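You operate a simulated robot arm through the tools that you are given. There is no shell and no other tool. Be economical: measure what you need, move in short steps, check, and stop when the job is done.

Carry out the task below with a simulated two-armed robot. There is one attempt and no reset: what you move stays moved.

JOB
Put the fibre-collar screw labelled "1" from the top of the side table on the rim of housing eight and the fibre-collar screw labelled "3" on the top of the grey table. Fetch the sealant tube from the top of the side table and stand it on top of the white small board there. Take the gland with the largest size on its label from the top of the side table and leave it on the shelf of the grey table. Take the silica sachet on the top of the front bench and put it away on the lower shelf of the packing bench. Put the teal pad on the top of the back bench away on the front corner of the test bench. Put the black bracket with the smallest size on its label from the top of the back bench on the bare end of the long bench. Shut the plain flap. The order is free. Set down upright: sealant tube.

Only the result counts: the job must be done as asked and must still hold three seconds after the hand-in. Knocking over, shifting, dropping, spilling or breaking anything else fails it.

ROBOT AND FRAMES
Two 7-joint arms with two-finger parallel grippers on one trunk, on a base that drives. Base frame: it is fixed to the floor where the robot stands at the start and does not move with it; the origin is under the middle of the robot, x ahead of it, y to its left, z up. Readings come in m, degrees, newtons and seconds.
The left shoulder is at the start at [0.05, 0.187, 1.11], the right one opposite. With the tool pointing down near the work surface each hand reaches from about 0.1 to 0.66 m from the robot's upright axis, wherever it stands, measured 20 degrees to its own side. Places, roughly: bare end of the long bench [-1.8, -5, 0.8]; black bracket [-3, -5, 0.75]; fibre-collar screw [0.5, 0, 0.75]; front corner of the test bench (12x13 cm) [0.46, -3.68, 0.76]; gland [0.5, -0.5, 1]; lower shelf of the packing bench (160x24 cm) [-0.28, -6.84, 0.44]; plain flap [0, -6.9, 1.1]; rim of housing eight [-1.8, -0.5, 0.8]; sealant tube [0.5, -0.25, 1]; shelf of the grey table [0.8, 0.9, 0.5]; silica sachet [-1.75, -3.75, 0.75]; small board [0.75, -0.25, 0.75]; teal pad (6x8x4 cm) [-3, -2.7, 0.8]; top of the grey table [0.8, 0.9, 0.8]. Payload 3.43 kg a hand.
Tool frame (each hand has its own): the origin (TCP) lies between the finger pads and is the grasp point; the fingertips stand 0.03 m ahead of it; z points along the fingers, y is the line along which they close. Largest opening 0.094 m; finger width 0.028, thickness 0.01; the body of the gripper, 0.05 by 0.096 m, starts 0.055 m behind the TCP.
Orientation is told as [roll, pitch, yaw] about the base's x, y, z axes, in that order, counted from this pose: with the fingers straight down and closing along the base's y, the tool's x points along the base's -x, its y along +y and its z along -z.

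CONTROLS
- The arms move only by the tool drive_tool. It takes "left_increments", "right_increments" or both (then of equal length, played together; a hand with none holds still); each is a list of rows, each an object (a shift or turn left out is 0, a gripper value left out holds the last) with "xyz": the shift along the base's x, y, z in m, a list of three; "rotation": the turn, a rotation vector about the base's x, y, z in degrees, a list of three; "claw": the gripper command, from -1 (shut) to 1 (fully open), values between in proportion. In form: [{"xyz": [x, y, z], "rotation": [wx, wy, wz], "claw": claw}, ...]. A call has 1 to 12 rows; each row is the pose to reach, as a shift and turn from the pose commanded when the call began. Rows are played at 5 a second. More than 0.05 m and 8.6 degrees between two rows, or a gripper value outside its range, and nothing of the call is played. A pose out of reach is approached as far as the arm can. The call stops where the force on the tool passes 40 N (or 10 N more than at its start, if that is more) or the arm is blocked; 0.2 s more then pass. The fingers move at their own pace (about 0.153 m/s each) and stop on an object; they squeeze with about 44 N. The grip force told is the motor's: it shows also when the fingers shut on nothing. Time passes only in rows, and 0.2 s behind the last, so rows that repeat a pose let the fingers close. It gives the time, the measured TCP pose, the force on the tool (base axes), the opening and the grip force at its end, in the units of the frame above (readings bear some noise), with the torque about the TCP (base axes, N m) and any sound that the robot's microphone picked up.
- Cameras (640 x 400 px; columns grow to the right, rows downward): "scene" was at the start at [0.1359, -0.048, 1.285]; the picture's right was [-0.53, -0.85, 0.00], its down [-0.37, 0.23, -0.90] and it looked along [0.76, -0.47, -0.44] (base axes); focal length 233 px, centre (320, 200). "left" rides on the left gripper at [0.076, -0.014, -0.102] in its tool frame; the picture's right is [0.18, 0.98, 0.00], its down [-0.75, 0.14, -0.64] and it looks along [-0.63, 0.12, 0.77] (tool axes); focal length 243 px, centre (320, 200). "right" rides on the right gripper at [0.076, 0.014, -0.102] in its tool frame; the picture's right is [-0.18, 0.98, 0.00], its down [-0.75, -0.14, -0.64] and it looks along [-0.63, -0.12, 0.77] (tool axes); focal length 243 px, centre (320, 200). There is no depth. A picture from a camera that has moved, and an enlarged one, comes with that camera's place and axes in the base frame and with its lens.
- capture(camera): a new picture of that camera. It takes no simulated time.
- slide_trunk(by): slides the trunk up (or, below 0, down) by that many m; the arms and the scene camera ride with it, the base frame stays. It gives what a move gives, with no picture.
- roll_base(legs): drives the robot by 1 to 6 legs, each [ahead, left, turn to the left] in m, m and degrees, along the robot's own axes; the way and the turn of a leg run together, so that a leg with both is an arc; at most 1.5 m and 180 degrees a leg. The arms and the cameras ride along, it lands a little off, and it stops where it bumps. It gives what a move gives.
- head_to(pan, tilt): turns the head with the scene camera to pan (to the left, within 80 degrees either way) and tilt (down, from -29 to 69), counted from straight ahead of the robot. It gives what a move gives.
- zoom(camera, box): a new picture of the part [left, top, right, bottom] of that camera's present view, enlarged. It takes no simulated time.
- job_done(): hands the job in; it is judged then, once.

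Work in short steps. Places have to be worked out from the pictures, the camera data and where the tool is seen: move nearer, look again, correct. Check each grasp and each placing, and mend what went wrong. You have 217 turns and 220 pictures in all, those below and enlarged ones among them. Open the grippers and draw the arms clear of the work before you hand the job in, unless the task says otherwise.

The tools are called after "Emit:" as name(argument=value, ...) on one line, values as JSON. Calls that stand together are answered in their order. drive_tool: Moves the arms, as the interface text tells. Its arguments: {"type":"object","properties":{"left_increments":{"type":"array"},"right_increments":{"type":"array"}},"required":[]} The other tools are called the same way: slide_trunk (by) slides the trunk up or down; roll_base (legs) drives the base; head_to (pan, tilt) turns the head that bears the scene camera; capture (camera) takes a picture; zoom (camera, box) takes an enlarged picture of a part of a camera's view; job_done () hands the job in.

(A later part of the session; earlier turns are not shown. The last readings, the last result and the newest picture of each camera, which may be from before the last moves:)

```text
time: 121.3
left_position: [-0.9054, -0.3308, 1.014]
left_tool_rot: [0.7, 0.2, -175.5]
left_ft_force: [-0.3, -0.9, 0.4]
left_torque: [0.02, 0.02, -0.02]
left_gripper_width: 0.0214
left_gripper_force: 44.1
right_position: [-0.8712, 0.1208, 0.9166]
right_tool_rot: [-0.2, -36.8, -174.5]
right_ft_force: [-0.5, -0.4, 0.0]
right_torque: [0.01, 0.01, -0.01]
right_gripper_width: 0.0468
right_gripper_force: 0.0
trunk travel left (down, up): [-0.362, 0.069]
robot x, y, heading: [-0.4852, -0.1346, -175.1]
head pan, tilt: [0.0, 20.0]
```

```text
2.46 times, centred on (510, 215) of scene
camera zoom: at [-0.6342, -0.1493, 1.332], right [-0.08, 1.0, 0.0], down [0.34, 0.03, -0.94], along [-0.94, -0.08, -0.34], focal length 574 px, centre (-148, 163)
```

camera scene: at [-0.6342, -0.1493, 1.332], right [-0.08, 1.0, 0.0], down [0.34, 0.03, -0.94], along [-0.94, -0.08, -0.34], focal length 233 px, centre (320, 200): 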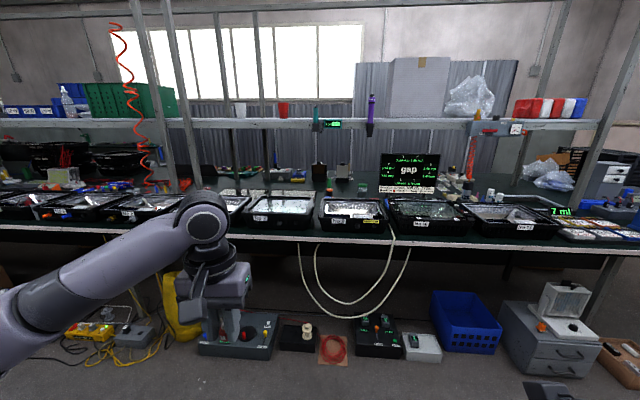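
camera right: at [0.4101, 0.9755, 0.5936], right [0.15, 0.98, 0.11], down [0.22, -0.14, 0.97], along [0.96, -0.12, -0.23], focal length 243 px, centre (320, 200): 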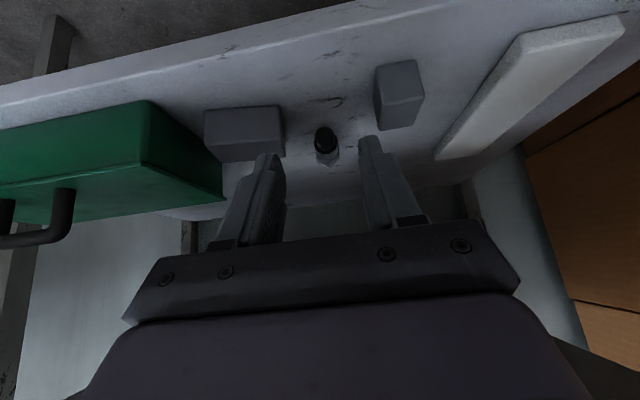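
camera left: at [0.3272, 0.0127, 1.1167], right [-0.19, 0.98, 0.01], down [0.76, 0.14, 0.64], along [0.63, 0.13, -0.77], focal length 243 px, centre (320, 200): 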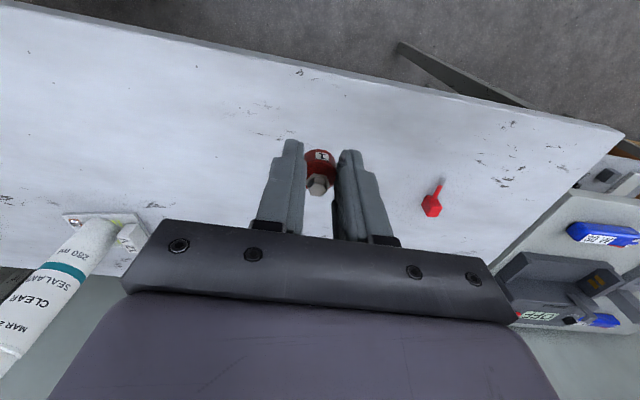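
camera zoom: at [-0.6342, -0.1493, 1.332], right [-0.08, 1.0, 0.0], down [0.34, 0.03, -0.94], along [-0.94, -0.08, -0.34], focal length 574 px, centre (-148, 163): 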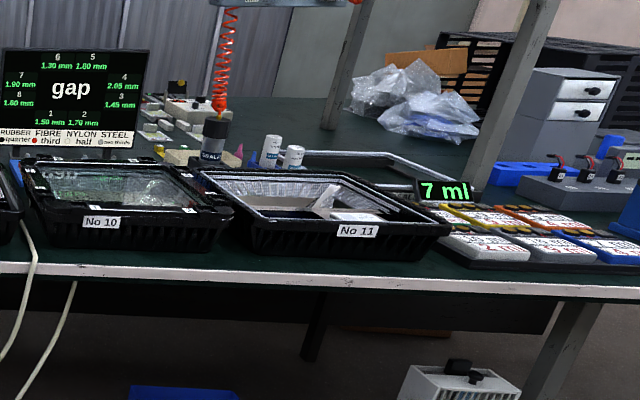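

Housing "No 8" is at about (-1.86,-0.49). Drive closer with the left hand toward it.

Emit:
roll_base(legs=[[0, 0, -4.9], [0.55, 0.12, 0]])

Emit:
head_to(pan=15, tilt=35)

Emit:
capture(camera="scene")

Emit:
capture(camera="left")

```text
time: 125.0
left_position: [-1.4663, -0.4209, 1.0146]
left_tool_rot: [0.7, 0.3, -179.9]
left_ft_force: [0.5, 0.0, -0.4]
left_torque: [0.0, -0.01, 0.03]
left_gripper_width: 0.0209
left_gripper_force: 44.0
right_position: [-1.398, 0.0279, 0.9153]
right_tool_rot: [-0.2, -36.8, -178.6]
right_ft_force: [-0.1, 0.4, 0.7]
right_torque: [0.03, 0.02, 0.02]
right_gripper_width: 0.0469
right_gripper_force: 0.0
trunk travel left (down, up): [-0.362, 0.069]
robot x, y, heading: [-1.0323, -0.2592, -179.4]
head pan, tilt: [0.0, 20.0]
```

```text
time: 125.8
left_position: [-1.466, -0.4215, 1.0139]
left_tool_rot: [0.7, 0.2, -179.8]
left_ft_force: [-1.1, -1.2, -0.7]
left_torque: [-0.02, -0.01, 0.0]
left_gripper_width: 0.0214
left_gripper_force: 44.4
right_position: [-1.3957, 0.027, 0.9161]
right_tool_rot: [-0.2, -36.8, -178.6]
right_ft_force: [-0.2, 0.5, 0.0]
right_torque: [-0.01, 0.02, 0.04]
right_gripper_width: 0.0472
right_gripper_force: 0.0
trunk travel left (down, up): [-0.362, 0.069]
robot x, y, heading: [-1.0306, -0.2563, -179.1]
head pan, tilt: [15.0, 35.0]
```

```text
125 pictures are left
camera scene: at [-1.1731, -0.2828, 1.3083], right [-0.27, 0.96, 0.0], down [0.55, 0.15, -0.82], along [-0.79, -0.22, -0.57], focal length 233 px, centre (320, 200)
```

scene: 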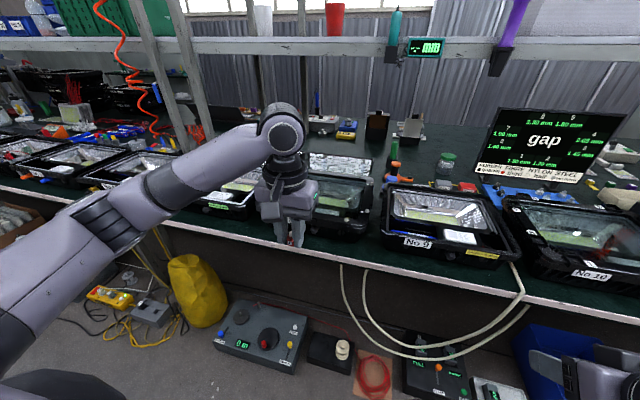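

```text
124 pictures are left
camera left: at [-1.3891, -0.4068, 1.1163], right [0.19, -0.98, 0.01], down [-0.76, -0.14, 0.64], along [-0.63, -0.13, -0.77], focal length 243 px, centre (320, 200)
```

left: 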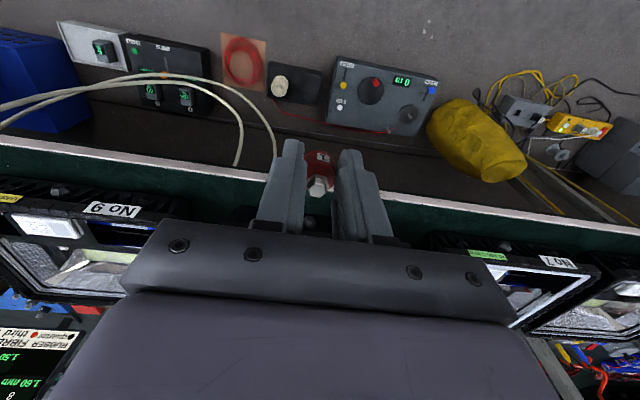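

Emit:
zoom(camera="scene", box=[200, 130, 400, 255])

Emit:
drive_tool(left_increments=[{"xyz": [0.03, 0.0, 0.04]}, {"xyz": [0.06, 0.0, 0.08]}])

Emit:
capture(camera="left")

```text
3.20 times, centred on (300, 192) of scene
camera zoom: at [-1.1731, -0.2828, 1.3083], right [-0.27, 0.96, 0.0], down [0.55, 0.15, -0.82], along [-0.79, -0.22, -0.57], focal length 746 px, centre (384, 224)
```

zoom: 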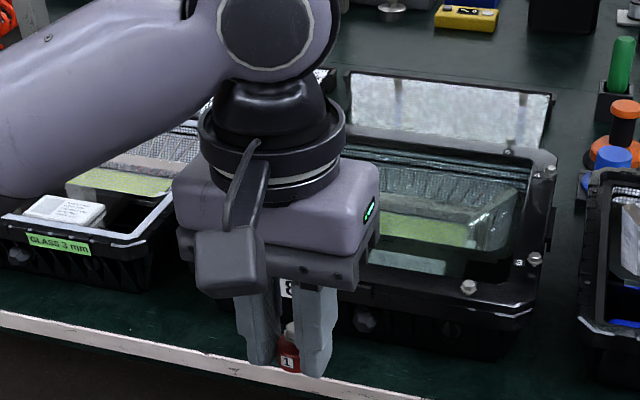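

```text
time: 126.4
left_position: [-1.4056, -0.4221, 1.0942]
left_tool_rot: [0.9, 0.2, -179.7]
left_ft_force: [0.7, 0.3, -0.4]
left_torque: [0.0, -0.01, -0.01]
left_gripper_width: 0.0212
left_gripper_force: 44.3
right_position: [-1.3975, 0.0268, 0.9162]
right_tool_rot: [-0.3, -36.8, -178.6]
right_ft_force: [-0.1, -0.1, -0.6]
right_torque: [0.01, 0.03, 0.0]
right_gripper_width: 0.0473
right_gripper_force: 0.1
trunk travel left (down, up): [-0.362, 0.069]
robot x, y, heading: [-1.0258, -0.2601, -179.5]
head pan, tilt: [15.0, 35.0]
```

```text
122 pictures are left
camera left: at [-1.3287, -0.4071, 1.1972], right [0.19, -0.98, 0.01], down [-0.76, -0.13, 0.64], along [-0.63, -0.13, -0.77], focal length 243 px, centre (320, 200)
```

left: 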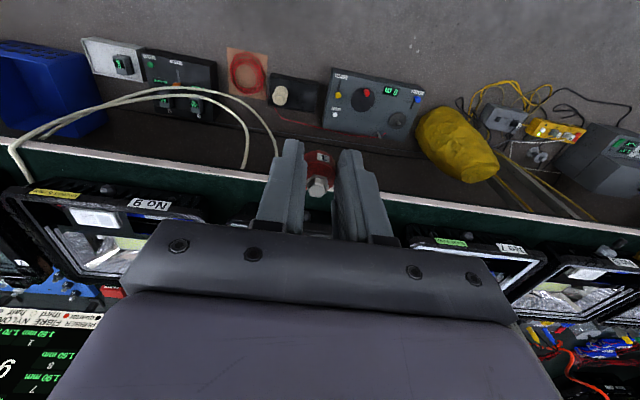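

Move the left hand aside to reveal housing 8 in the scene view.

Emit:
drive_tool(left_increments=[{"xyz": [0.0, -0.04, 0.0]}, {"xyz": [0.0, -0.08, 0.0]}, {"xyz": [0.0, -0.12, 0.0]}, {"xyz": [0.0, -0.16, 0.0]}, {"xyz": [0.0, -0.2, 0.0]}])

Emit:
zoom(camera="scene", box=[200, 120, 400, 255])

Emit:
capture(camera="scene")

```text
time: 127.6
left_position: [-1.4055, -0.622, 1.0944]
left_tool_rot: [0.8, 0.1, -179.9]
left_ft_force: [-0.4, 0.5, -0.4]
left_torque: [-0.02, -0.02, 0.0]
left_gripper_width: 0.0213
left_gripper_force: 44.4
right_position: [-1.3959, 0.0265, 0.9151]
right_tool_rot: [-0.2, -36.8, -178.5]
right_ft_force: [0.2, 0.2, -0.2]
right_torque: [0.03, 0.04, 0.0]
right_gripper_width: 0.0472
right_gripper_force: 0.2
trunk travel left (down, up): [-0.362, 0.069]
robot x, y, heading: [-1.0316, -0.2581, -179.4]
head pan, tilt: [15.0, 35.0]
```

```text
2.96 times, centred on (300, 188) of scene
camera zoom: at [-1.1728, -0.2833, 1.3083], right [-0.27, 0.96, 0.0], down [0.55, 0.15, -0.82], along [-0.79, -0.22, -0.57], focal length 690 px, centre (379, 237)
```

zoom: 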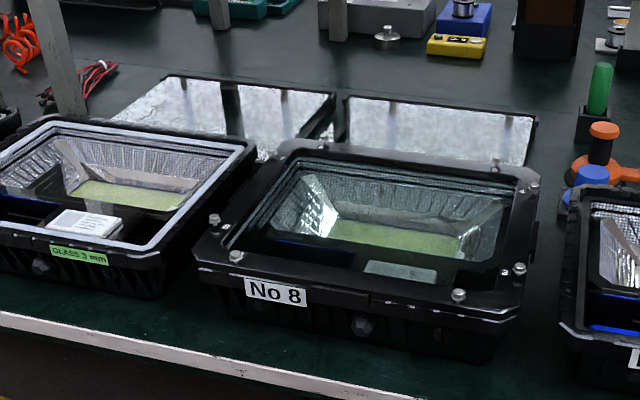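

```text
120 pictures are left
camera scene: at [-1.1728, -0.2833, 1.3083], right [-0.27, 0.96, 0.0], down [0.55, 0.15, -0.82], along [-0.79, -0.22, -0.57], focal length 233 px, centre (320, 200)
```

scene: 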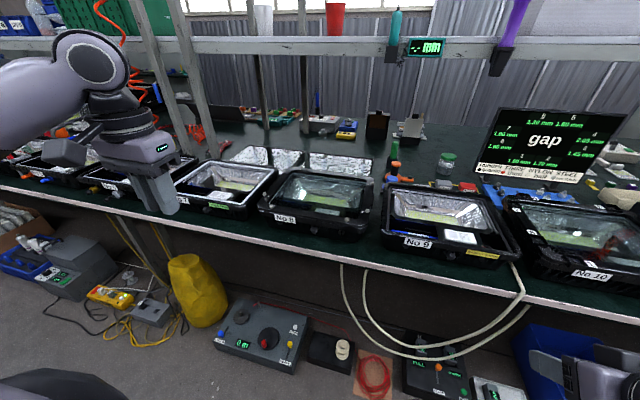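

Housing 8's front rim strip is around (-1.69,-0.455), z≈0.87. Drive 13 cm closer and bring the hand in for a check with the left camera.

Emit:
roll_base(legs=[[0.13, 0.05, -0.5]])

Emit:
drive_tool(left_increments=[{"xyz": [0.0, 0.04, -0.02]}, {"xyz": [0.0, 0.08, -0.04]}, {"xyz": [0.0, 0.12, -0.06]}, {"xyz": [0.0, 0.16, -0.075]}, {"xyz": [0.0, 0.2, -0.09]}, {"xyz": [-0.01, 0.22, -0.09]}])

Emit:
capture(camera="left")

Emit:
capture(camera="scene")

```text
time: 128.9
left_position: [-1.5385, -0.6696, 1.0944]
left_tool_rot: [0.7, 0.3, 179.7]
left_ft_force: [-0.5, 0.0, -0.8]
left_torque: [0.0, -0.02, 0.0]
left_gripper_width: 0.0214
left_gripper_force: 44.2
right_position: [-1.5223, -0.0196, 0.9163]
right_tool_rot: [-0.3, -36.7, -179.1]
right_ft_force: [0.2, -0.7, 0.7]
right_torque: [0.0, 0.01, 0.02]
right_gripper_width: 0.0467
right_gripper_force: 0.2
trunk travel left (down, up): [-0.362, 0.069]
robot x, y, heading: [-1.1581, -0.3104, 180.0]
head pan, tilt: [15.0, 35.0]
```

```text
time: 130.3
left_position: [-1.5472, -0.4475, 1.0043]
left_tool_rot: [0.7, 0.2, 179.7]
left_ft_force: [0.0, -0.1, 0.1]
left_torque: [0.0, 0.02, 0.03]
left_gripper_width: 0.0211
left_gripper_force: 44.4
right_position: [-1.5215, -0.0202, 0.9157]
right_tool_rot: [-0.2, -36.8, -179.2]
right_ft_force: [0.2, 0.9, 0.3]
right_torque: [0.01, 0.0, -0.01]
right_gripper_width: 0.0472
right_gripper_force: 0.0
trunk travel left (down, up): [-0.362, 0.069]
robot x, y, heading: [-1.16, -0.3105, 180.1]
head pan, tilt: [15.0, 35.0]
```

```text
119 pictures are left
camera left: at [-1.4704, -0.4351, 1.1069], right [0.18, -0.98, 0.01], down [-0.76, -0.13, 0.64], along [-0.63, -0.12, -0.77], focal length 243 px, centre (320, 200)
```

left: 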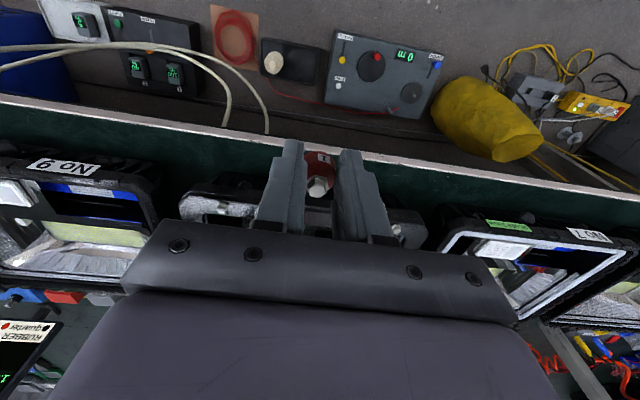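

```text
118 pictures are left
camera scene: at [-1.3006, -0.3319, 1.3082], right [-0.26, 0.97, 0.0], down [0.55, 0.15, -0.82], along [-0.79, -0.21, -0.57], focal length 233 px, centre (320, 200)
```

scene: 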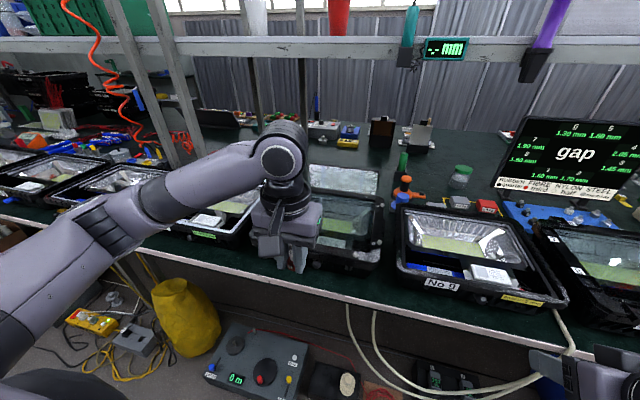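

Emit:
zoom(camera="left", box=[170, 150, 450, 260])

Emit:
zoom(camera="scene", box=[220, 160, 400, 290])

```text
2.29 times, centred on (310, 205) of left
camera zoom: at [-1.4704, -0.4351, 1.1069], right [0.18, -0.98, 0.01], down [-0.76, -0.13, 0.64], along [-0.63, -0.12, -0.77], focal length 555 px, centre (343, 189)
```

zoom: 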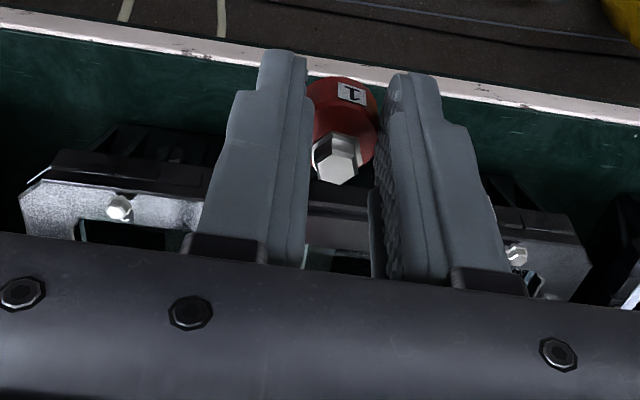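

```text
3.08 times, centred on (310, 225) of scene
camera zoom: at [-1.3006, -0.3319, 1.3082], right [-0.26, 0.97, 0.0], down [0.55, 0.15, -0.82], along [-0.79, -0.21, -0.57], focal length 717 px, centre (351, 123)
```

zoom: 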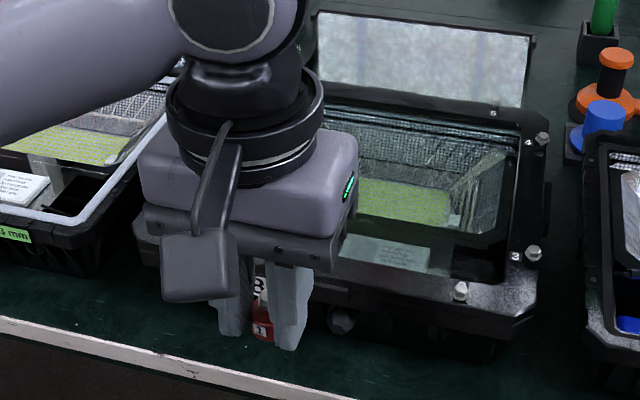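

Triangulating rim screws: front rim strip centre is x≈-1.703, mid y≈-0.468, rim top z≈0.858. Move above and lower to just above it.

Emit:
drive_tool(left_increments=[{"xyz": [-0.04, -0.005, 0]}, {"xyz": [-0.08, -0.01, 0]}, {"xyz": [-0.12, -0.015, 0]}, {"xyz": [-0.156, -0.02, 0]}, {"xyz": [-0.156, -0.02, -0.04]}, {"xyz": [-0.156, -0.02, -0.075]}, {"xyz": [-0.156, -0.02, -0.095]}])

Emit:
zoom(camera="scene", box=[220, 130, 380, 250])

Emit:
capture(camera="left")

```text
time: 131.9
left_position: [-1.7056, -0.4698, 0.9077]
left_tool_rot: [0.6, 0.3, 179.6]
left_ft_force: [-1.0, 0.1, -0.5]
left_torque: [0.0, -0.01, 0.0]
left_gripper_width: 0.0218
left_gripper_force: 44.3
right_position: [-1.5207, -0.0199, 0.9166]
right_tool_rot: [-0.2, -36.8, -179.1]
right_ft_force: [0.8, 0.1, -0.8]
right_torque: [0.01, 0.0, -0.02]
right_gripper_width: 0.0473
right_gripper_force: 0.0
trunk travel left (down, up): [-0.362, 0.069]
robot x, y, heading: [-1.1544, -0.3092, 179.7]
head pan, tilt: [15.0, 35.0]
```

```text
3.33 times, centred on (300, 190) of scene
camera zoom: at [-1.3006, -0.3323, 1.3083], right [-0.26, 0.97, 0.0], down [0.55, 0.15, -0.82], along [-0.79, -0.21, -0.57], focal length 777 px, centre (387, 233)
```

zoom: 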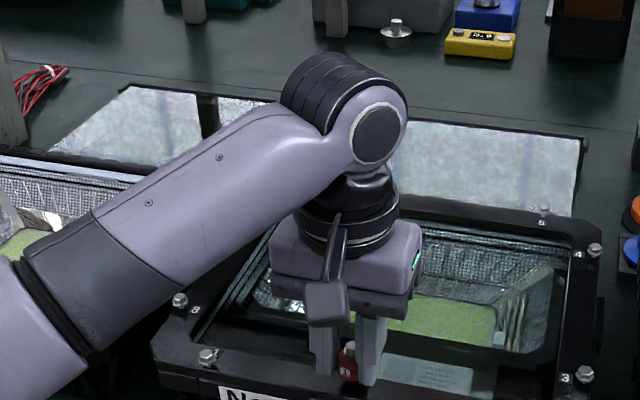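

```text
114 pictures are left
camera left: at [-1.6279, -0.4563, 1.0109], right [0.18, -0.98, 0.01], down [-0.76, -0.13, 0.64], along [-0.63, -0.12, -0.77], focal length 243 px, centre (320, 200)
```

left: 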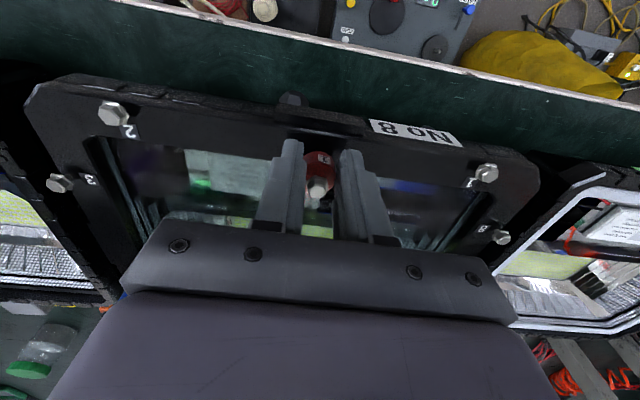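

Emit:
zoom(camera="left", box=[80, 70, 520, 220])

```text
1.45 times, centred on (300, 145) of left
camera zoom: at [-1.6279, -0.4563, 1.0109], right [0.18, -0.98, 0.01], down [-0.76, -0.13, 0.64], along [-0.63, -0.12, -0.77], focal length 353 px, centre (349, 280)
```

zoom: 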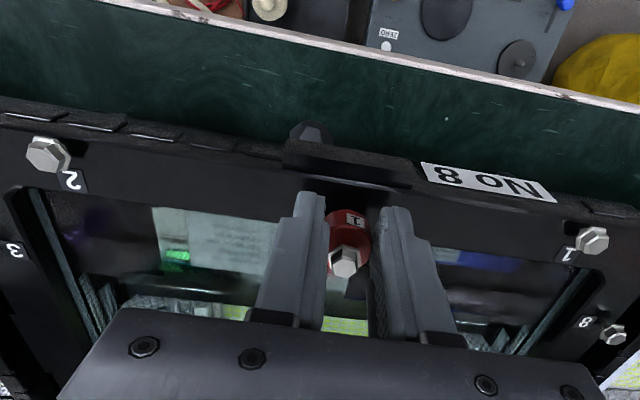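

Centre of the front strip has a boss; a clear flat spot on the strip is at (-1.701,-0.410) between it and screw 2. Shift there and check.

Emit:
drive_tool(left_increments=[{"xyz": [0.004, 0.03, 0.0]}, {"xyz": [0.004, 0.06, 0.0]}, {"xyz": [0.004, 0.06, -0.008]}])

Emit:
zoom(camera="left", box=[160, 80, 480, 220])

```text
time: 132.7
left_position: [-1.7004, -0.4091, 0.9011]
left_tool_rot: [0.7, 0.2, 179.5]
left_ft_force: [0.1, 0.3, -0.5]
left_torque: [0.01, -0.05, 0.05]
left_gripper_width: 0.022
left_gripper_force: 44.2
right_position: [-1.521, -0.0193, 0.9159]
right_tool_rot: [-0.1, -36.8, -179.2]
right_ft_force: [-0.3, -0.2, -0.5]
right_torque: [0.02, -0.01, 0.0]
right_gripper_width: 0.0471
right_gripper_force: 0.1
trunk travel left (down, up): [-0.362, 0.069]
robot x, y, heading: [-1.1567, -0.3102, 180.0]
head pan, tilt: [15.0, 35.0]
```

```text
2.00 times, centred on (320, 150) of left
camera zoom: at [-1.6236, -0.3956, 1.0028], right [0.18, -0.98, 0.01], down [-0.76, -0.13, 0.64], along [-0.63, -0.12, -0.77], focal length 485 px, centre (320, 300)
```

zoom: 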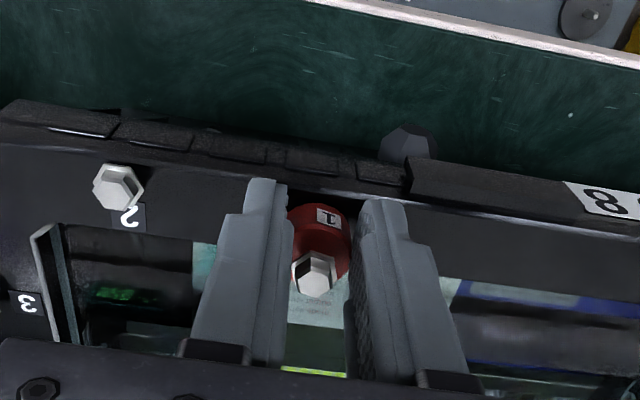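

Shift 4 mm deeper to centre on the strip and lower gently to contact.

Emit:
drive_tool(left_increments=[{"xyz": [-0.004, 0, 0]}, {"xyz": [-0.004, 0, -0.005]}, {"xyz": [-0.004, 0, -0.009]}, {"xyz": [-0.004, 0, -0.012]}, {"xyz": [-0.004, 0, -0.015]}, {"xyz": [-0.004, 0, -0.018]}])

Emit:
zoom(camera="left", box=[160, 80, 480, 220])

```text
time: 134.1
left_position: [-1.7063, -0.4075, 0.8921]
left_tool_rot: [0.5, -0.8, 179.4]
left_ft_force: [1.6, -0.5, 11.2]
left_torque: [0.0, 0.02, -0.03]
left_gripper_width: 0.0221
left_gripper_force: 44.5
right_position: [-1.5213, -0.02, 0.916]
right_tool_rot: [-0.2, -36.9, -179.1]
right_ft_force: [-0.3, 0.0, 0.0]
right_torque: [-0.01, 0.03, 0.01]
right_gripper_width: 0.047
right_gripper_force: 0.0
trunk travel left (down, up): [-0.362, 0.069]
robot x, y, heading: [-1.1541, -0.3108, 179.7]
head pan, tilt: [15.0, 35.0]
stopped in row 6 (left hand): the force on the tool passed its limit (the readings are from after the stop); the commanded pose is now the measured one
```

```text
2.00 times, centred on (320, 150) of left
camera zoom: at [-1.6274, -0.3946, 0.9937], right [0.18, -0.98, 0.01], down [-0.75, -0.13, 0.65], along [-0.64, -0.12, -0.76], focal length 485 px, centre (320, 300)
```

zoom: 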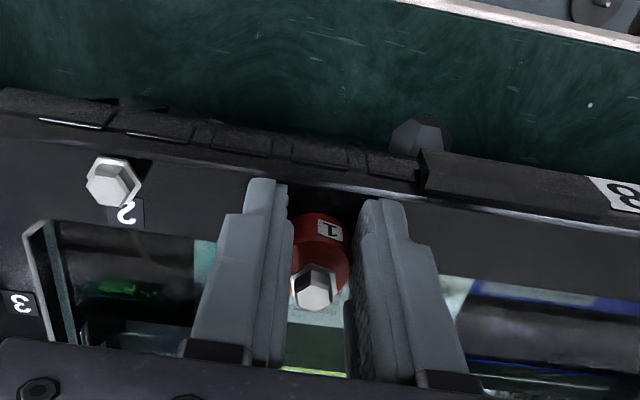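

On the rim strip with contact. Release with a small opening and rise straight up.

Emit:
drive_tool(left_increments=[{"claw": -0.45}, {"claw": -0.3}, {"claw": -0.15}, {"claw": -0.15}, {"xyz": [0, 0, 0.02], "claw": -0.15}, {"xyz": [0, 0, 0.05], "claw": -0.15}, {"xyz": [0, 0, 0.09], "claw": -0.15}, {"xyz": [0.03, 0, 0.11], "claw": -0.15}])

Emit:
capture(camera="left")

Emit:
zoom(camera="scene", box=[220, 130, 400, 270])

```text
time: 135.9
left_position: [-1.6722, -0.408, 0.9994]
left_tool_rot: [0.6, -0.4, 179.7]
left_ft_force: [0.0, -0.1, 0.4]
left_torque: [0.02, 0.03, 0.0]
left_gripper_width: 0.0399
left_gripper_force: 0.1
right_position: [-1.5214, -0.0196, 0.9158]
right_tool_rot: [-0.2, -36.8, -179.2]
right_ft_force: [-0.7, -0.1, -0.5]
right_torque: [0.01, 0.03, 0.01]
right_gripper_width: 0.0472
right_gripper_force: 0.1
trunk travel left (down, up): [-0.362, 0.069]
robot x, y, heading: [-1.1542, -0.3104, 180.0]
head pan, tilt: [15.0, 35.0]
```

```text
110 pictures are left
camera left: at [-1.5955, -0.3954, 1.1009], right [0.18, -0.98, 0.01], down [-0.75, -0.13, 0.65], along [-0.64, -0.12, -0.76], focal length 243 px, centre (320, 200)
```

left: 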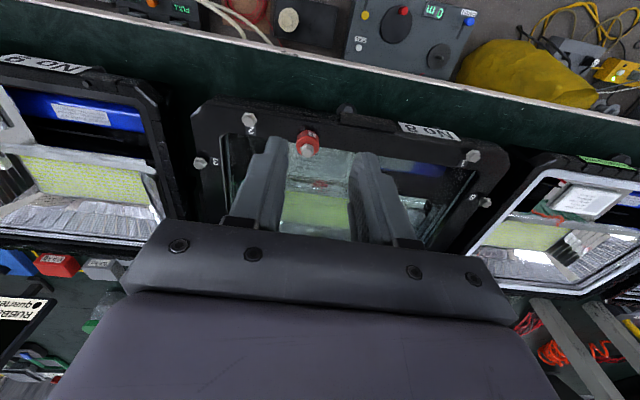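

```text
2.86 times, centred on (310, 200) of scene
camera zoom: at [-1.3002, -0.3325, 1.3082], right [-0.26, 0.97, 0.0], down [0.55, 0.15, -0.82], along [-0.79, -0.21, -0.57], focal length 666 px, centre (349, 200)
```

zoom: 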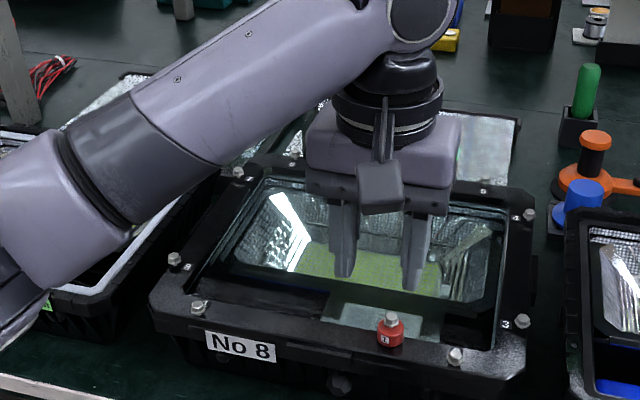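

Screw 1 stands on the rim of No 8. Now pull the hands back, straighten the right hand, and drive away facing -y.

Emit:
drive_tool(left_increments=[{"xyz": [0.04, 0, 0.02]}, {"xyz": [0.08, 0, 0.04]}, {"xyz": [0.12, 0, 0.05]}, {"xyz": [0.16, 0, 0.05]}, {"xyz": [0.19, 0, 0.05]}], right_increments=[{"xyz": [0.02, 0, 0.03], "rotation": [0, -8, 0]}, {"xyz": [0.03, 0, 0.06], "rotation": [0, -16, 0]}, {"xyz": [0.04, 0, 0.09], "rotation": [0, -24, 0]}, {"xyz": [0.04, 0, 0.11], "rotation": [0, -31, 0]}, {"xyz": [0.04, 0, 0.12], "rotation": [0, -37, 0], "claw": 1}])

Emit:
roll_base(legs=[[-0.5, 0, 0], [0, 0, 90]])

Emit:
head_to(pan=0, tilt=10)

Emit:
capture(camera="scene")

```text
time: 137.1
left_position: [-1.486, -0.4098, 1.0509]
left_tool_rot: [0.6, -0.3, 179.7]
left_ft_force: [0.2, 0.0, -0.7]
left_torque: [0.03, 0.03, -0.01]
left_gripper_width: 0.0397
left_gripper_force: 0.0
right_position: [-1.4788, -0.0195, 1.0367]
right_tool_rot: [0.4, 0.3, -179.3]
right_ft_force: [1.3, 0.4, -0.6]
right_torque: [0.06, 0.03, 0.0]
right_gripper_width: 0.0939
right_gripper_force: 0.0
right hand out of reach, approached as far as the arm can: row 1
trunk travel left (down, up): [-0.362, 0.069]
robot x, y, heading: [-1.156, -0.31, 180.1]
head pan, tilt: [15.0, 35.0]
```

```text
time: 143.8
left_position: [-0.5654, -0.6373, 1.0511]
left_tool_rot: [0.6, -0.5, -89.7]
left_ft_force: [0.0, 0.4, -0.4]
left_torque: [0.02, -0.02, 0.01]
left_gripper_width: 0.0399
left_gripper_force: 0.1
right_position: [-0.9561, -0.637, 1.0355]
right_tool_rot: [0.4, 0.2, -88.8]
right_ft_force: [0.0, 0.2, 0.0]
right_torque: [0.02, 0.0, 0.0]
right_gripper_width: 0.0943
right_gripper_force: 0.1
trunk travel left (down, up): [-0.362, 0.069]
robot x, y, heading: [-0.6717, -0.3135, -89.4]
head pan, tilt: [15.0, 35.0]
```

```text
time: 144.7
left_position: [-0.5651, -0.6384, 1.0506]
left_tool_rot: [0.5, -0.6, -89.7]
left_ft_force: [0.1, 1.0, 0.2]
left_torque: [0.01, 0.01, -0.04]
left_gripper_width: 0.0402
left_gripper_force: 0.0
right_position: [-0.955, -0.6362, 1.0373]
right_tool_rot: [0.3, 0.2, -88.7]
right_ft_force: [-0.3, -0.4, -0.3]
right_torque: [0.01, 0.01, 0.0]
right_gripper_width: 0.0939
right_gripper_force: 0.0
trunk travel left (down, up): [-0.362, 0.069]
robot x, y, heading: [-0.6712, -0.3068, -89.1]
head pan, tilt: [0.0, 10.0]
```

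```text
108 pictures are left
camera scene: at [-0.6679, -0.4605, 1.3483], right [-1.0, -0.01, 0.0], down [0.0, 0.17, -0.98], along [0.01, -0.98, -0.17], focal length 233 px, centre (320, 200)
```

scene: 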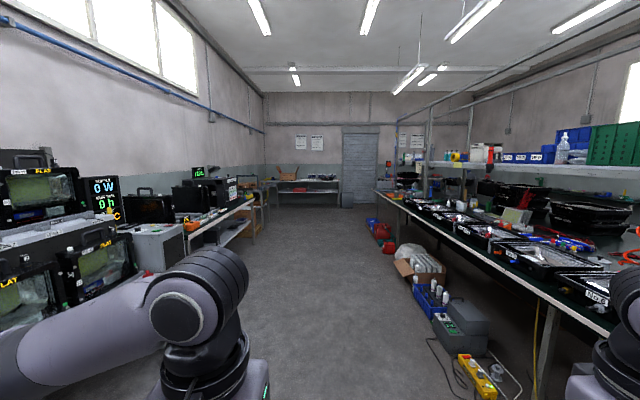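

Corridor is clear along x≈-0.67. Drive to around y=-3.2.

Emit:
roll_base(legs=[[1.45, 0, -0.9], [1.45, 0, 0]])

Emit:
head_to(pan=-50, tilt=20)

Emit:
capture(camera="scene")

Emit:
head_to(pan=50, tilt=20)

Emit:
capture(camera="scene")

```text
time: 158.8
left_position: [-0.541, -3.5433, 1.0498]
left_tool_rot: [0.6, -0.5, -89.7]
left_ft_force: [-0.3, 0.6, 0.4]
left_torque: [0.0, -0.04, 0.0]
left_gripper_width: 0.04
left_gripper_force: 0.1
right_position: [-0.9305, -3.5414, 1.036]
right_tool_rot: [0.3, 0.2, -88.8]
right_ft_force: [-0.2, 0.7, 0.0]
right_torque: [0.0, 0.01, -0.01]
right_gripper_width: 0.0941
right_gripper_force: 0.1
trunk travel left (down, up): [-0.362, 0.069]
robot x, y, heading: [-0.6412, -3.213, -89.4]
head pan, tilt: [0.0, 10.0]
```

```text
time: 159.9
left_position: [-0.5406, -3.5426, 1.0513]
left_tool_rot: [0.5, -0.5, -89.7]
left_ft_force: [0.4, -0.5, -0.3]
left_torque: [-0.03, -0.04, 0.01]
left_gripper_width: 0.0404
left_gripper_force: 0.2
right_position: [-0.9311, -3.5407, 1.0367]
right_tool_rot: [0.4, 0.2, -88.8]
right_ft_force: [0.5, -0.2, -0.5]
right_torque: [0.02, -0.02, 0.03]
right_gripper_width: 0.0939
right_gripper_force: 0.0
trunk travel left (down, up): [-0.362, 0.069]
robot x, y, heading: [-0.646, -3.217, -89.4]
head pan, tilt: [-50.0, 20.0]
```

```text
107 pictures are left
camera scene: at [-0.7149, -3.3334, 1.3321], right [-0.65, 0.76, 0.0], down [0.26, 0.22, -0.94], along [-0.71, -0.61, -0.34], focal length 233 px, centre (320, 200)
```

scene: 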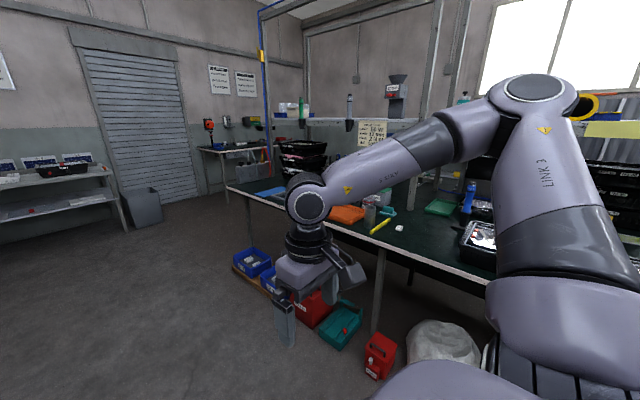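

```text
time: 161.7
left_position: [-0.5399, -3.5426, 1.05]
left_tool_rot: [0.7, -0.4, -89.6]
left_ft_force: [-0.1, 0.0, 0.3]
left_torque: [0.02, 0.0, 0.02]
left_gripper_width: 0.04
left_gripper_force: 0.1
right_position: [-0.9297, -3.5414, 1.0364]
right_tool_rot: [0.3, 0.2, -88.7]
right_ft_force: [-0.2, 0.0, 0.3]
right_torque: [-0.01, 0.02, -0.01]
right_gripper_width: 0.0939
right_gripper_force: 0.0
trunk travel left (down, up): [-0.362, 0.069]
robot x, y, heading: [-0.6416, -3.2126, -89.4]
head pan, tilt: [50.0, 20.0]
```

```text
106 pictures are left
camera scene: at [-0.5724, -3.3319, 1.3321], right [-0.64, -0.77, 0.0], down [-0.26, 0.22, -0.94], along [0.73, -0.6, -0.34], focal length 233 px, centre (320, 200)
```

scene: 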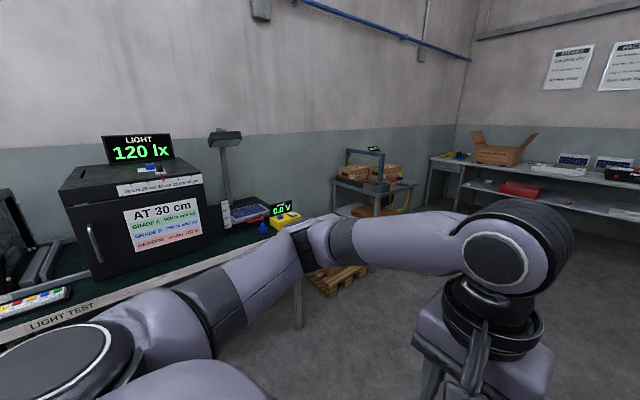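

Emit:
head_to(pan=-70, tilt=25)

Emit:
capture(camera="scene")

Emit:
zoom(camera="scene", box=[180, 140, 360, 260])

```text
time: 163.7
left_position: [-0.5403, -3.5418, 1.0496]
left_tool_rot: [0.6, -0.5, -89.6]
left_ft_force: [0.3, 0.0, -0.6]
left_torque: [-0.02, 0.02, 0.01]
left_gripper_width: 0.0397
left_gripper_force: 0.0
right_position: [-0.9301, -3.5416, 1.0358]
right_tool_rot: [0.4, 0.2, -88.7]
right_ft_force: [-0.8, -0.1, 0.0]
right_torque: [0.01, 0.02, -0.02]
right_gripper_width: 0.0942
right_gripper_force: 0.1
trunk travel left (down, up): [-0.362, 0.069]
robot x, y, heading: [-0.6439, -3.211, -89.6]
head pan, tilt: [-70.0, 25.0]
```

```text
105 pictures are left
camera scene: at [-0.7305, -3.3052, 1.324], right [-0.35, 0.94, 0.0], down [0.4, 0.15, -0.91], along [-0.85, -0.32, -0.42], focal length 233 px, centre (320, 200)
```

scene: 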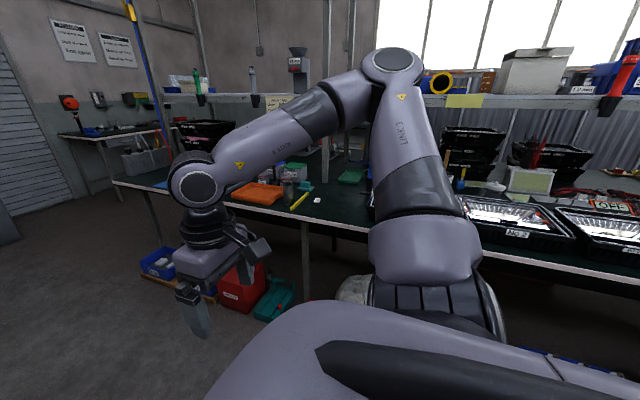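

```text
3.33 times, centred on (270, 200) of scene
camera zoom: at [-0.7305, -3.3052, 1.324], right [-0.35, 0.94, 0.0], down [0.4, 0.15, -0.91], along [-0.85, -0.32, -0.42], focal length 777 px, centre (487, 200)
```

zoom: 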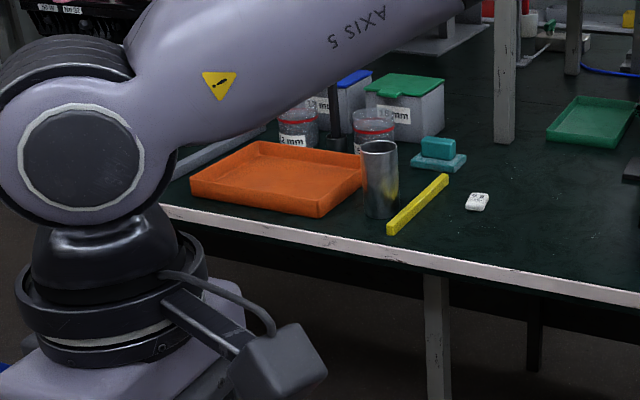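

The white sachet is about (-1.78,-3.71). Turn to face the bench and approach so the left hand can take it.

Emit:
roll_base(legs=[[0, 0, -90], [0.45, 0.28, 0]])

Emit:
head_to(pan=15, tilt=30)

Emit:
capture(camera="scene")

```text
time: 170.7
left_position: [-1.4348, -3.583, 1.0492]
left_tool_rot: [0.6, -0.5, 178.6]
left_ft_force: [0.2, 0.1, 0.2]
left_torque: [-0.02, -0.02, 0.03]
left_gripper_width: 0.04
left_gripper_force: 0.1
right_position: [-1.4214, -3.1939, 1.0349]
right_tool_rot: [0.3, 0.2, 179.7]
right_ft_force: [0.5, 0.5, 0.1]
right_torque: [0.0, 0.01, 0.01]
right_gripper_width: 0.0939
right_gripper_force: 0.0
trunk travel left (down, up): [-0.362, 0.069]
robot x, y, heading: [-1.1048, -3.4911, 179.3]
head pan, tilt: [-70.0, 25.0]
```

```text
time: 172.2
left_position: [-1.4343, -3.5828, 1.05]
left_tool_rot: [0.5, -0.5, 178.6]
left_ft_force: [-0.5, 0.2, -0.3]
left_torque: [-0.02, -0.02, 0.02]
left_gripper_width: 0.0399
left_gripper_force: 0.1
right_position: [-1.4206, -3.1926, 1.0356]
right_tool_rot: [0.2, 0.2, 179.6]
right_ft_force: [0.5, -0.1, 0.1]
right_torque: [0.0, 0.0, -0.02]
right_gripper_width: 0.0942
right_gripper_force: 0.1
trunk travel left (down, up): [-0.362, 0.069]
robot x, y, heading: [-1.1044, -3.485, 179.0]
head pan, tilt: [15.0, 30.0]
```

```text
103 pictures are left
camera scene: at [-1.2491, -3.5093, 1.316], right [-0.24, 0.97, 0.0], down [0.49, 0.12, -0.87], along [-0.84, -0.21, -0.5], focal length 233 px, centre (320, 200)
```

scene: 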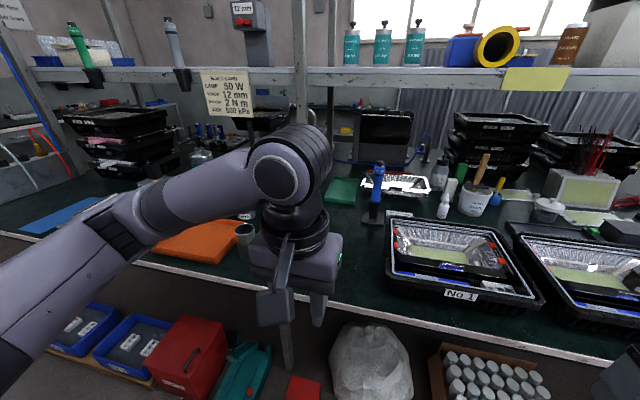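

Emit:
capture(camera="left")

```text
102 pictures are left
camera left: at [-1.3558, -3.5706, 1.1519], right [0.16, -0.99, 0.01], down [-0.75, -0.12, 0.65], along [-0.64, -0.11, -0.76], focal length 243 px, centre (320, 200)
```

left: 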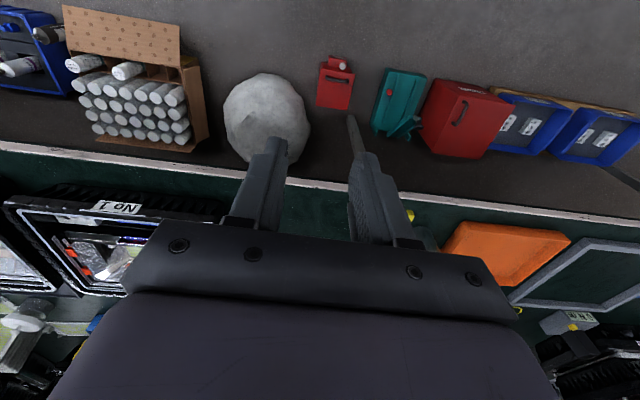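

Emit:
drive_tool(left_increments=[{"xyz": [-0.045, -0.01, 0], "claw": 1}, {"xyz": [-0.09, -0.03, 0]}, {"xyz": [-0.13, -0.05, 0]}, {"xyz": [-0.16, -0.06, 0]}])

Emit:
capture(camera="left")

Emit:
capture(camera="scene")

```text
time: 173.2
left_position: [-1.5937, -3.6426, 1.0519]
left_tool_rot: [0.5, -0.5, 178.5]
left_ft_force: [-0.4, -1.1, -0.1]
left_torque: [0.0, 0.01, -0.01]
left_gripper_width: 0.0937
left_gripper_force: 0.0
right_position: [-1.4207, -3.1934, 1.0361]
right_tool_rot: [0.4, 0.2, 179.6]
right_ft_force: [1.1, 0.5, -0.5]
right_torque: [-0.03, 0.01, 0.0]
right_gripper_width: 0.0937
right_gripper_force: 0.1
trunk travel left (down, up): [-0.362, 0.069]
robot x, y, heading: [-1.1015, -3.4896, 178.9]
head pan, tilt: [15.0, 30.0]
```

```text
101 pictures are left
camera left: at [-1.5166, -3.6311, 1.1529], right [0.16, -0.99, 0.01], down [-0.75, -0.11, 0.65], along [-0.64, -0.11, -0.76], focal length 243 px, centre (320, 200)
```

left: 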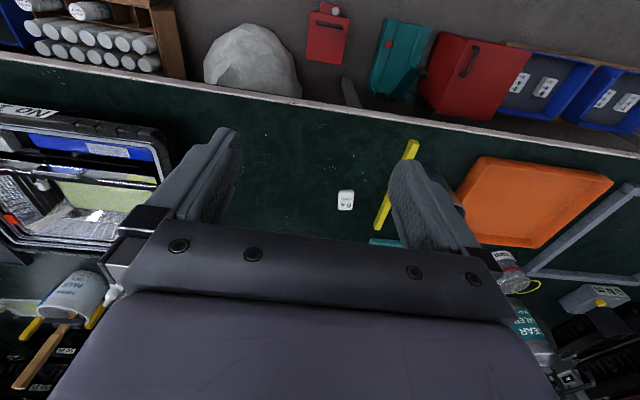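

```text
100 pictures are left
camera scene: at [-1.2493, -3.5092, 1.316], right [-0.24, 0.97, 0.0], down [0.49, 0.12, -0.87], along [-0.84, -0.21, -0.5], focal length 233 px, centre (320, 200)
```

scene: 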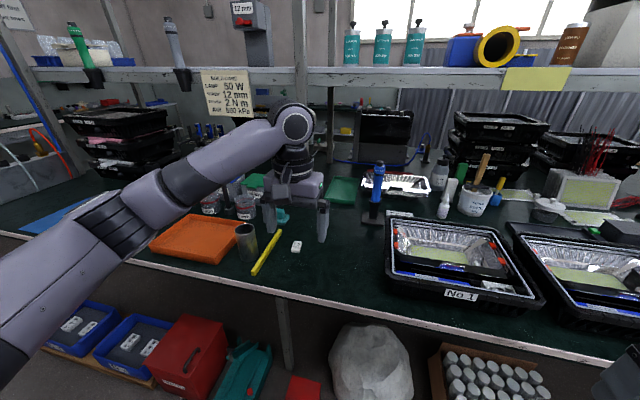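

Emit:
zoom(camera="left", box=[310, 170, 390, 230])

```text
6.67 times, centred on (350, 200) of left
camera zoom: at [-1.5166, -3.6311, 1.1529], right [0.16, -0.99, 0.01], down [-0.75, -0.11, 0.65], along [-0.64, -0.11, -0.76], focal length 1618 px, centre (120, 200)
```

zoom: 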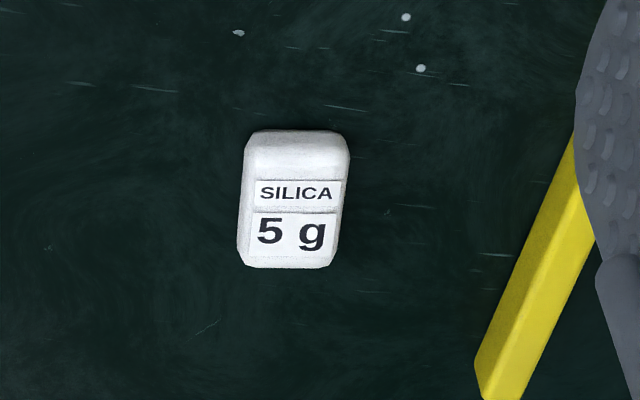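

It is the silica sachet, at about (-1.803,-3.730), bench top ≈0.795. Move the base 12 cm closer and bring the hand over it.

Emit:
roll_base(legs=[[0.12, 0.03, 1]])

Emit:
drive_tool(left_increments=[{"xyz": [-0.03, -0.02, -0.04], "claw": 0.35}, {"xyz": [-0.06, -0.04, -0.08]}, {"xyz": [-0.085, -0.057, -0.12]}, {"xyz": [-0.085, -0.057, -0.165]}])

Emit:
capture(camera="left")

```text
time: 174.5
left_position: [-1.7112, -3.6792, 1.0497]
left_tool_rot: [0.6, -0.5, 179.6]
left_ft_force: [-0.2, -0.2, 1.0]
left_torque: [0.01, -0.04, -0.01]
left_gripper_width: 0.0937
left_gripper_force: 0.1
right_position: [-1.5452, -3.2278, 1.0358]
right_tool_rot: [0.2, 0.3, -179.3]
right_ft_force: [0.1, 0.0, -0.3]
right_torque: [0.0, -0.01, 0.0]
right_gripper_width: 0.094
right_gripper_force: 0.1
trunk travel left (down, up): [-0.362, 0.069]
robot x, y, heading: [-1.2172, -3.5199, 179.9]
head pan, tilt: [15.0, 30.0]
```

```text
refused: row 1 steps farther than a row can; nothing moved
```

```text
98 pictures are left
camera left: at [-1.6325, -3.6677, 1.1525], right [0.18, -0.98, 0.01], down [-0.75, -0.13, 0.65], along [-0.64, -0.12, -0.76], focal length 243 px, centre (320, 200)
```

left: 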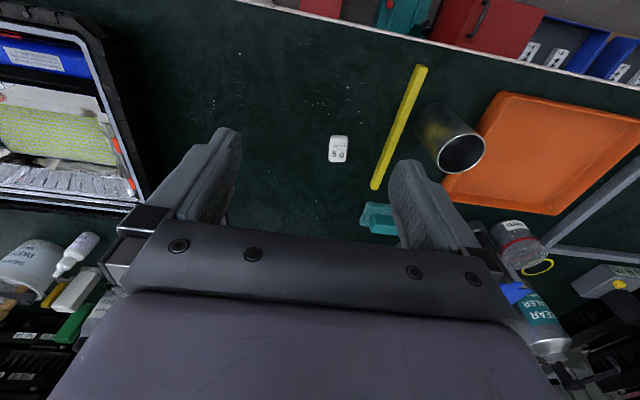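

Emit:
drive_tool(left_increments=[{"xyz": [-0.025, -0.015, -0.03], "claw": 0.35}, {"xyz": [-0.05, -0.03, -0.06]}, {"xyz": [-0.075, -0.045, -0.09]}, {"xyz": [-0.1, -0.053, -0.12]}, {"xyz": [-0.1, -0.053, -0.16]}])

Emit:
capture(camera="left")

```text
time: 175.7
left_position: [-1.8088, -3.7339, 0.8884]
left_tool_rot: [0.6, -0.5, 179.6]
left_ft_force: [-1.1, -0.4, 0.5]
left_torque: [0.0, 0.0, 0.02]
left_gripper_width: 0.0636
left_gripper_force: 0.2
right_position: [-1.545, -3.229, 1.0352]
right_tool_rot: [0.2, 0.2, -179.3]
right_ft_force: [-1.4, -1.1, -0.6]
right_torque: [0.0, -0.02, 0.02]
right_gripper_width: 0.0942
right_gripper_force: 0.0
trunk travel left (down, up): [-0.362, 0.069]
robot x, y, heading: [-1.2216, -3.5185, 180.1]
head pan, tilt: [15.0, 30.0]
```

```text
97 pictures are left
camera left: at [-1.731, -3.7214, 0.9907], right [0.18, -0.98, 0.01], down [-0.75, -0.13, 0.65], along [-0.64, -0.12, -0.76], focal length 243 px, centre (320, 200)
```

left: 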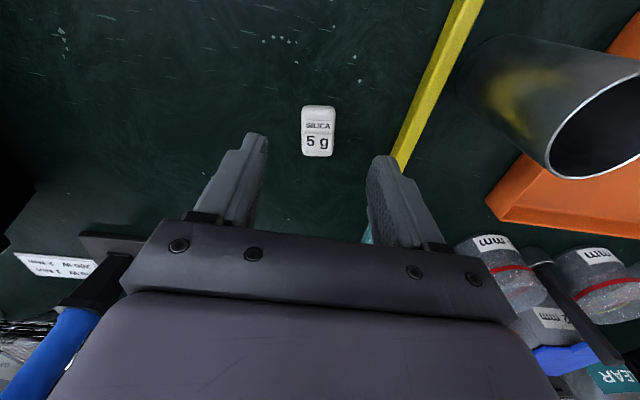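

Sachet at (-1.817,-3.736). Adjust and descend carefully.

Emit:
drive_tool(left_increments=[{"xyz": [-0.009, -0.002, -0.02]}, {"xyz": [-0.009, -0.002, -0.04]}, {"xyz": [-0.009, -0.002, -0.052]}, {"xyz": [-0.009, -0.002, -0.058]}])

Emit:
capture(camera="left")

```text
time: 176.7
left_position: [-1.819, -3.7357, 0.8329]
left_tool_rot: [0.6, -0.6, 179.6]
left_ft_force: [0.2, -0.1, 0.1]
left_torque: [0.0, -0.01, 0.01]
left_gripper_width: 0.0635
left_gripper_force: 0.0
right_position: [-1.5441, -3.2278, 1.0357]
right_tool_rot: [0.3, 0.2, -179.3]
right_ft_force: [-0.2, -0.6, -0.3]
right_torque: [0.0, -0.01, 0.02]
right_gripper_width: 0.0941
right_gripper_force: 0.1
trunk travel left (down, up): [-0.362, 0.069]
robot x, y, heading: [-1.2208, -3.5159, 180.2]
head pan, tilt: [15.0, 30.0]
```

```text
96 pictures are left
camera left: at [-1.7414, -3.7223, 0.9344], right [0.18, -0.98, 0.01], down [-0.75, -0.13, 0.65], along [-0.64, -0.12, -0.76], focal length 243 px, centre (320, 200)
```

left: 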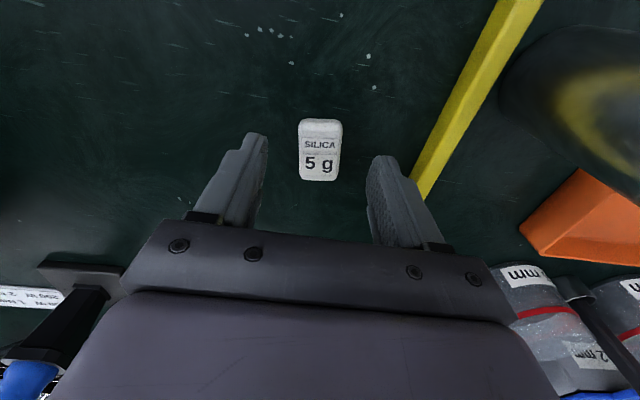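

Bench is lower than assumed; descend further with guarded small steps.

Emit:
drive_tool(left_increments=[{"xyz": [0, 0, -0.008]}, {"xyz": [0, 0, -0.014]}, {"xyz": [0, 0, -0.018]}, {"xyz": [0, 0, -0.022]}])

Emit:
capture(camera="left")

```text
time: 177.7
left_position: [-1.8173, -3.7365, 0.81]
left_tool_rot: [0.8, -0.5, 179.6]
left_ft_force: [-0.1, -0.4, 0.3]
left_torque: [0.02, 0.02, 0.01]
left_gripper_width: 0.0634
left_gripper_force: 0.0
right_position: [-1.5446, -3.2276, 1.0361]
right_tool_rot: [0.3, 0.2, -179.3]
right_ft_force: [0.3, 0.2, -0.1]
right_torque: [0.0, -0.02, 0.02]
right_gripper_width: 0.0941
right_gripper_force: 0.1
trunk travel left (down, up): [-0.362, 0.069]
robot x, y, heading: [-1.2215, -3.5201, 179.7]
head pan, tilt: [15.0, 30.0]
```

```text
95 pictures are left
camera left: at [-1.7403, -3.7224, 0.9122], right [0.18, -0.98, 0.01], down [-0.75, -0.13, 0.65], along [-0.64, -0.12, -0.76], focal length 243 px, centre (320, 200)
```

left: 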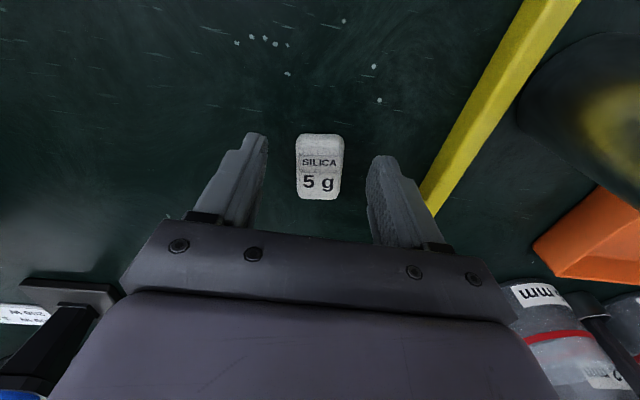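

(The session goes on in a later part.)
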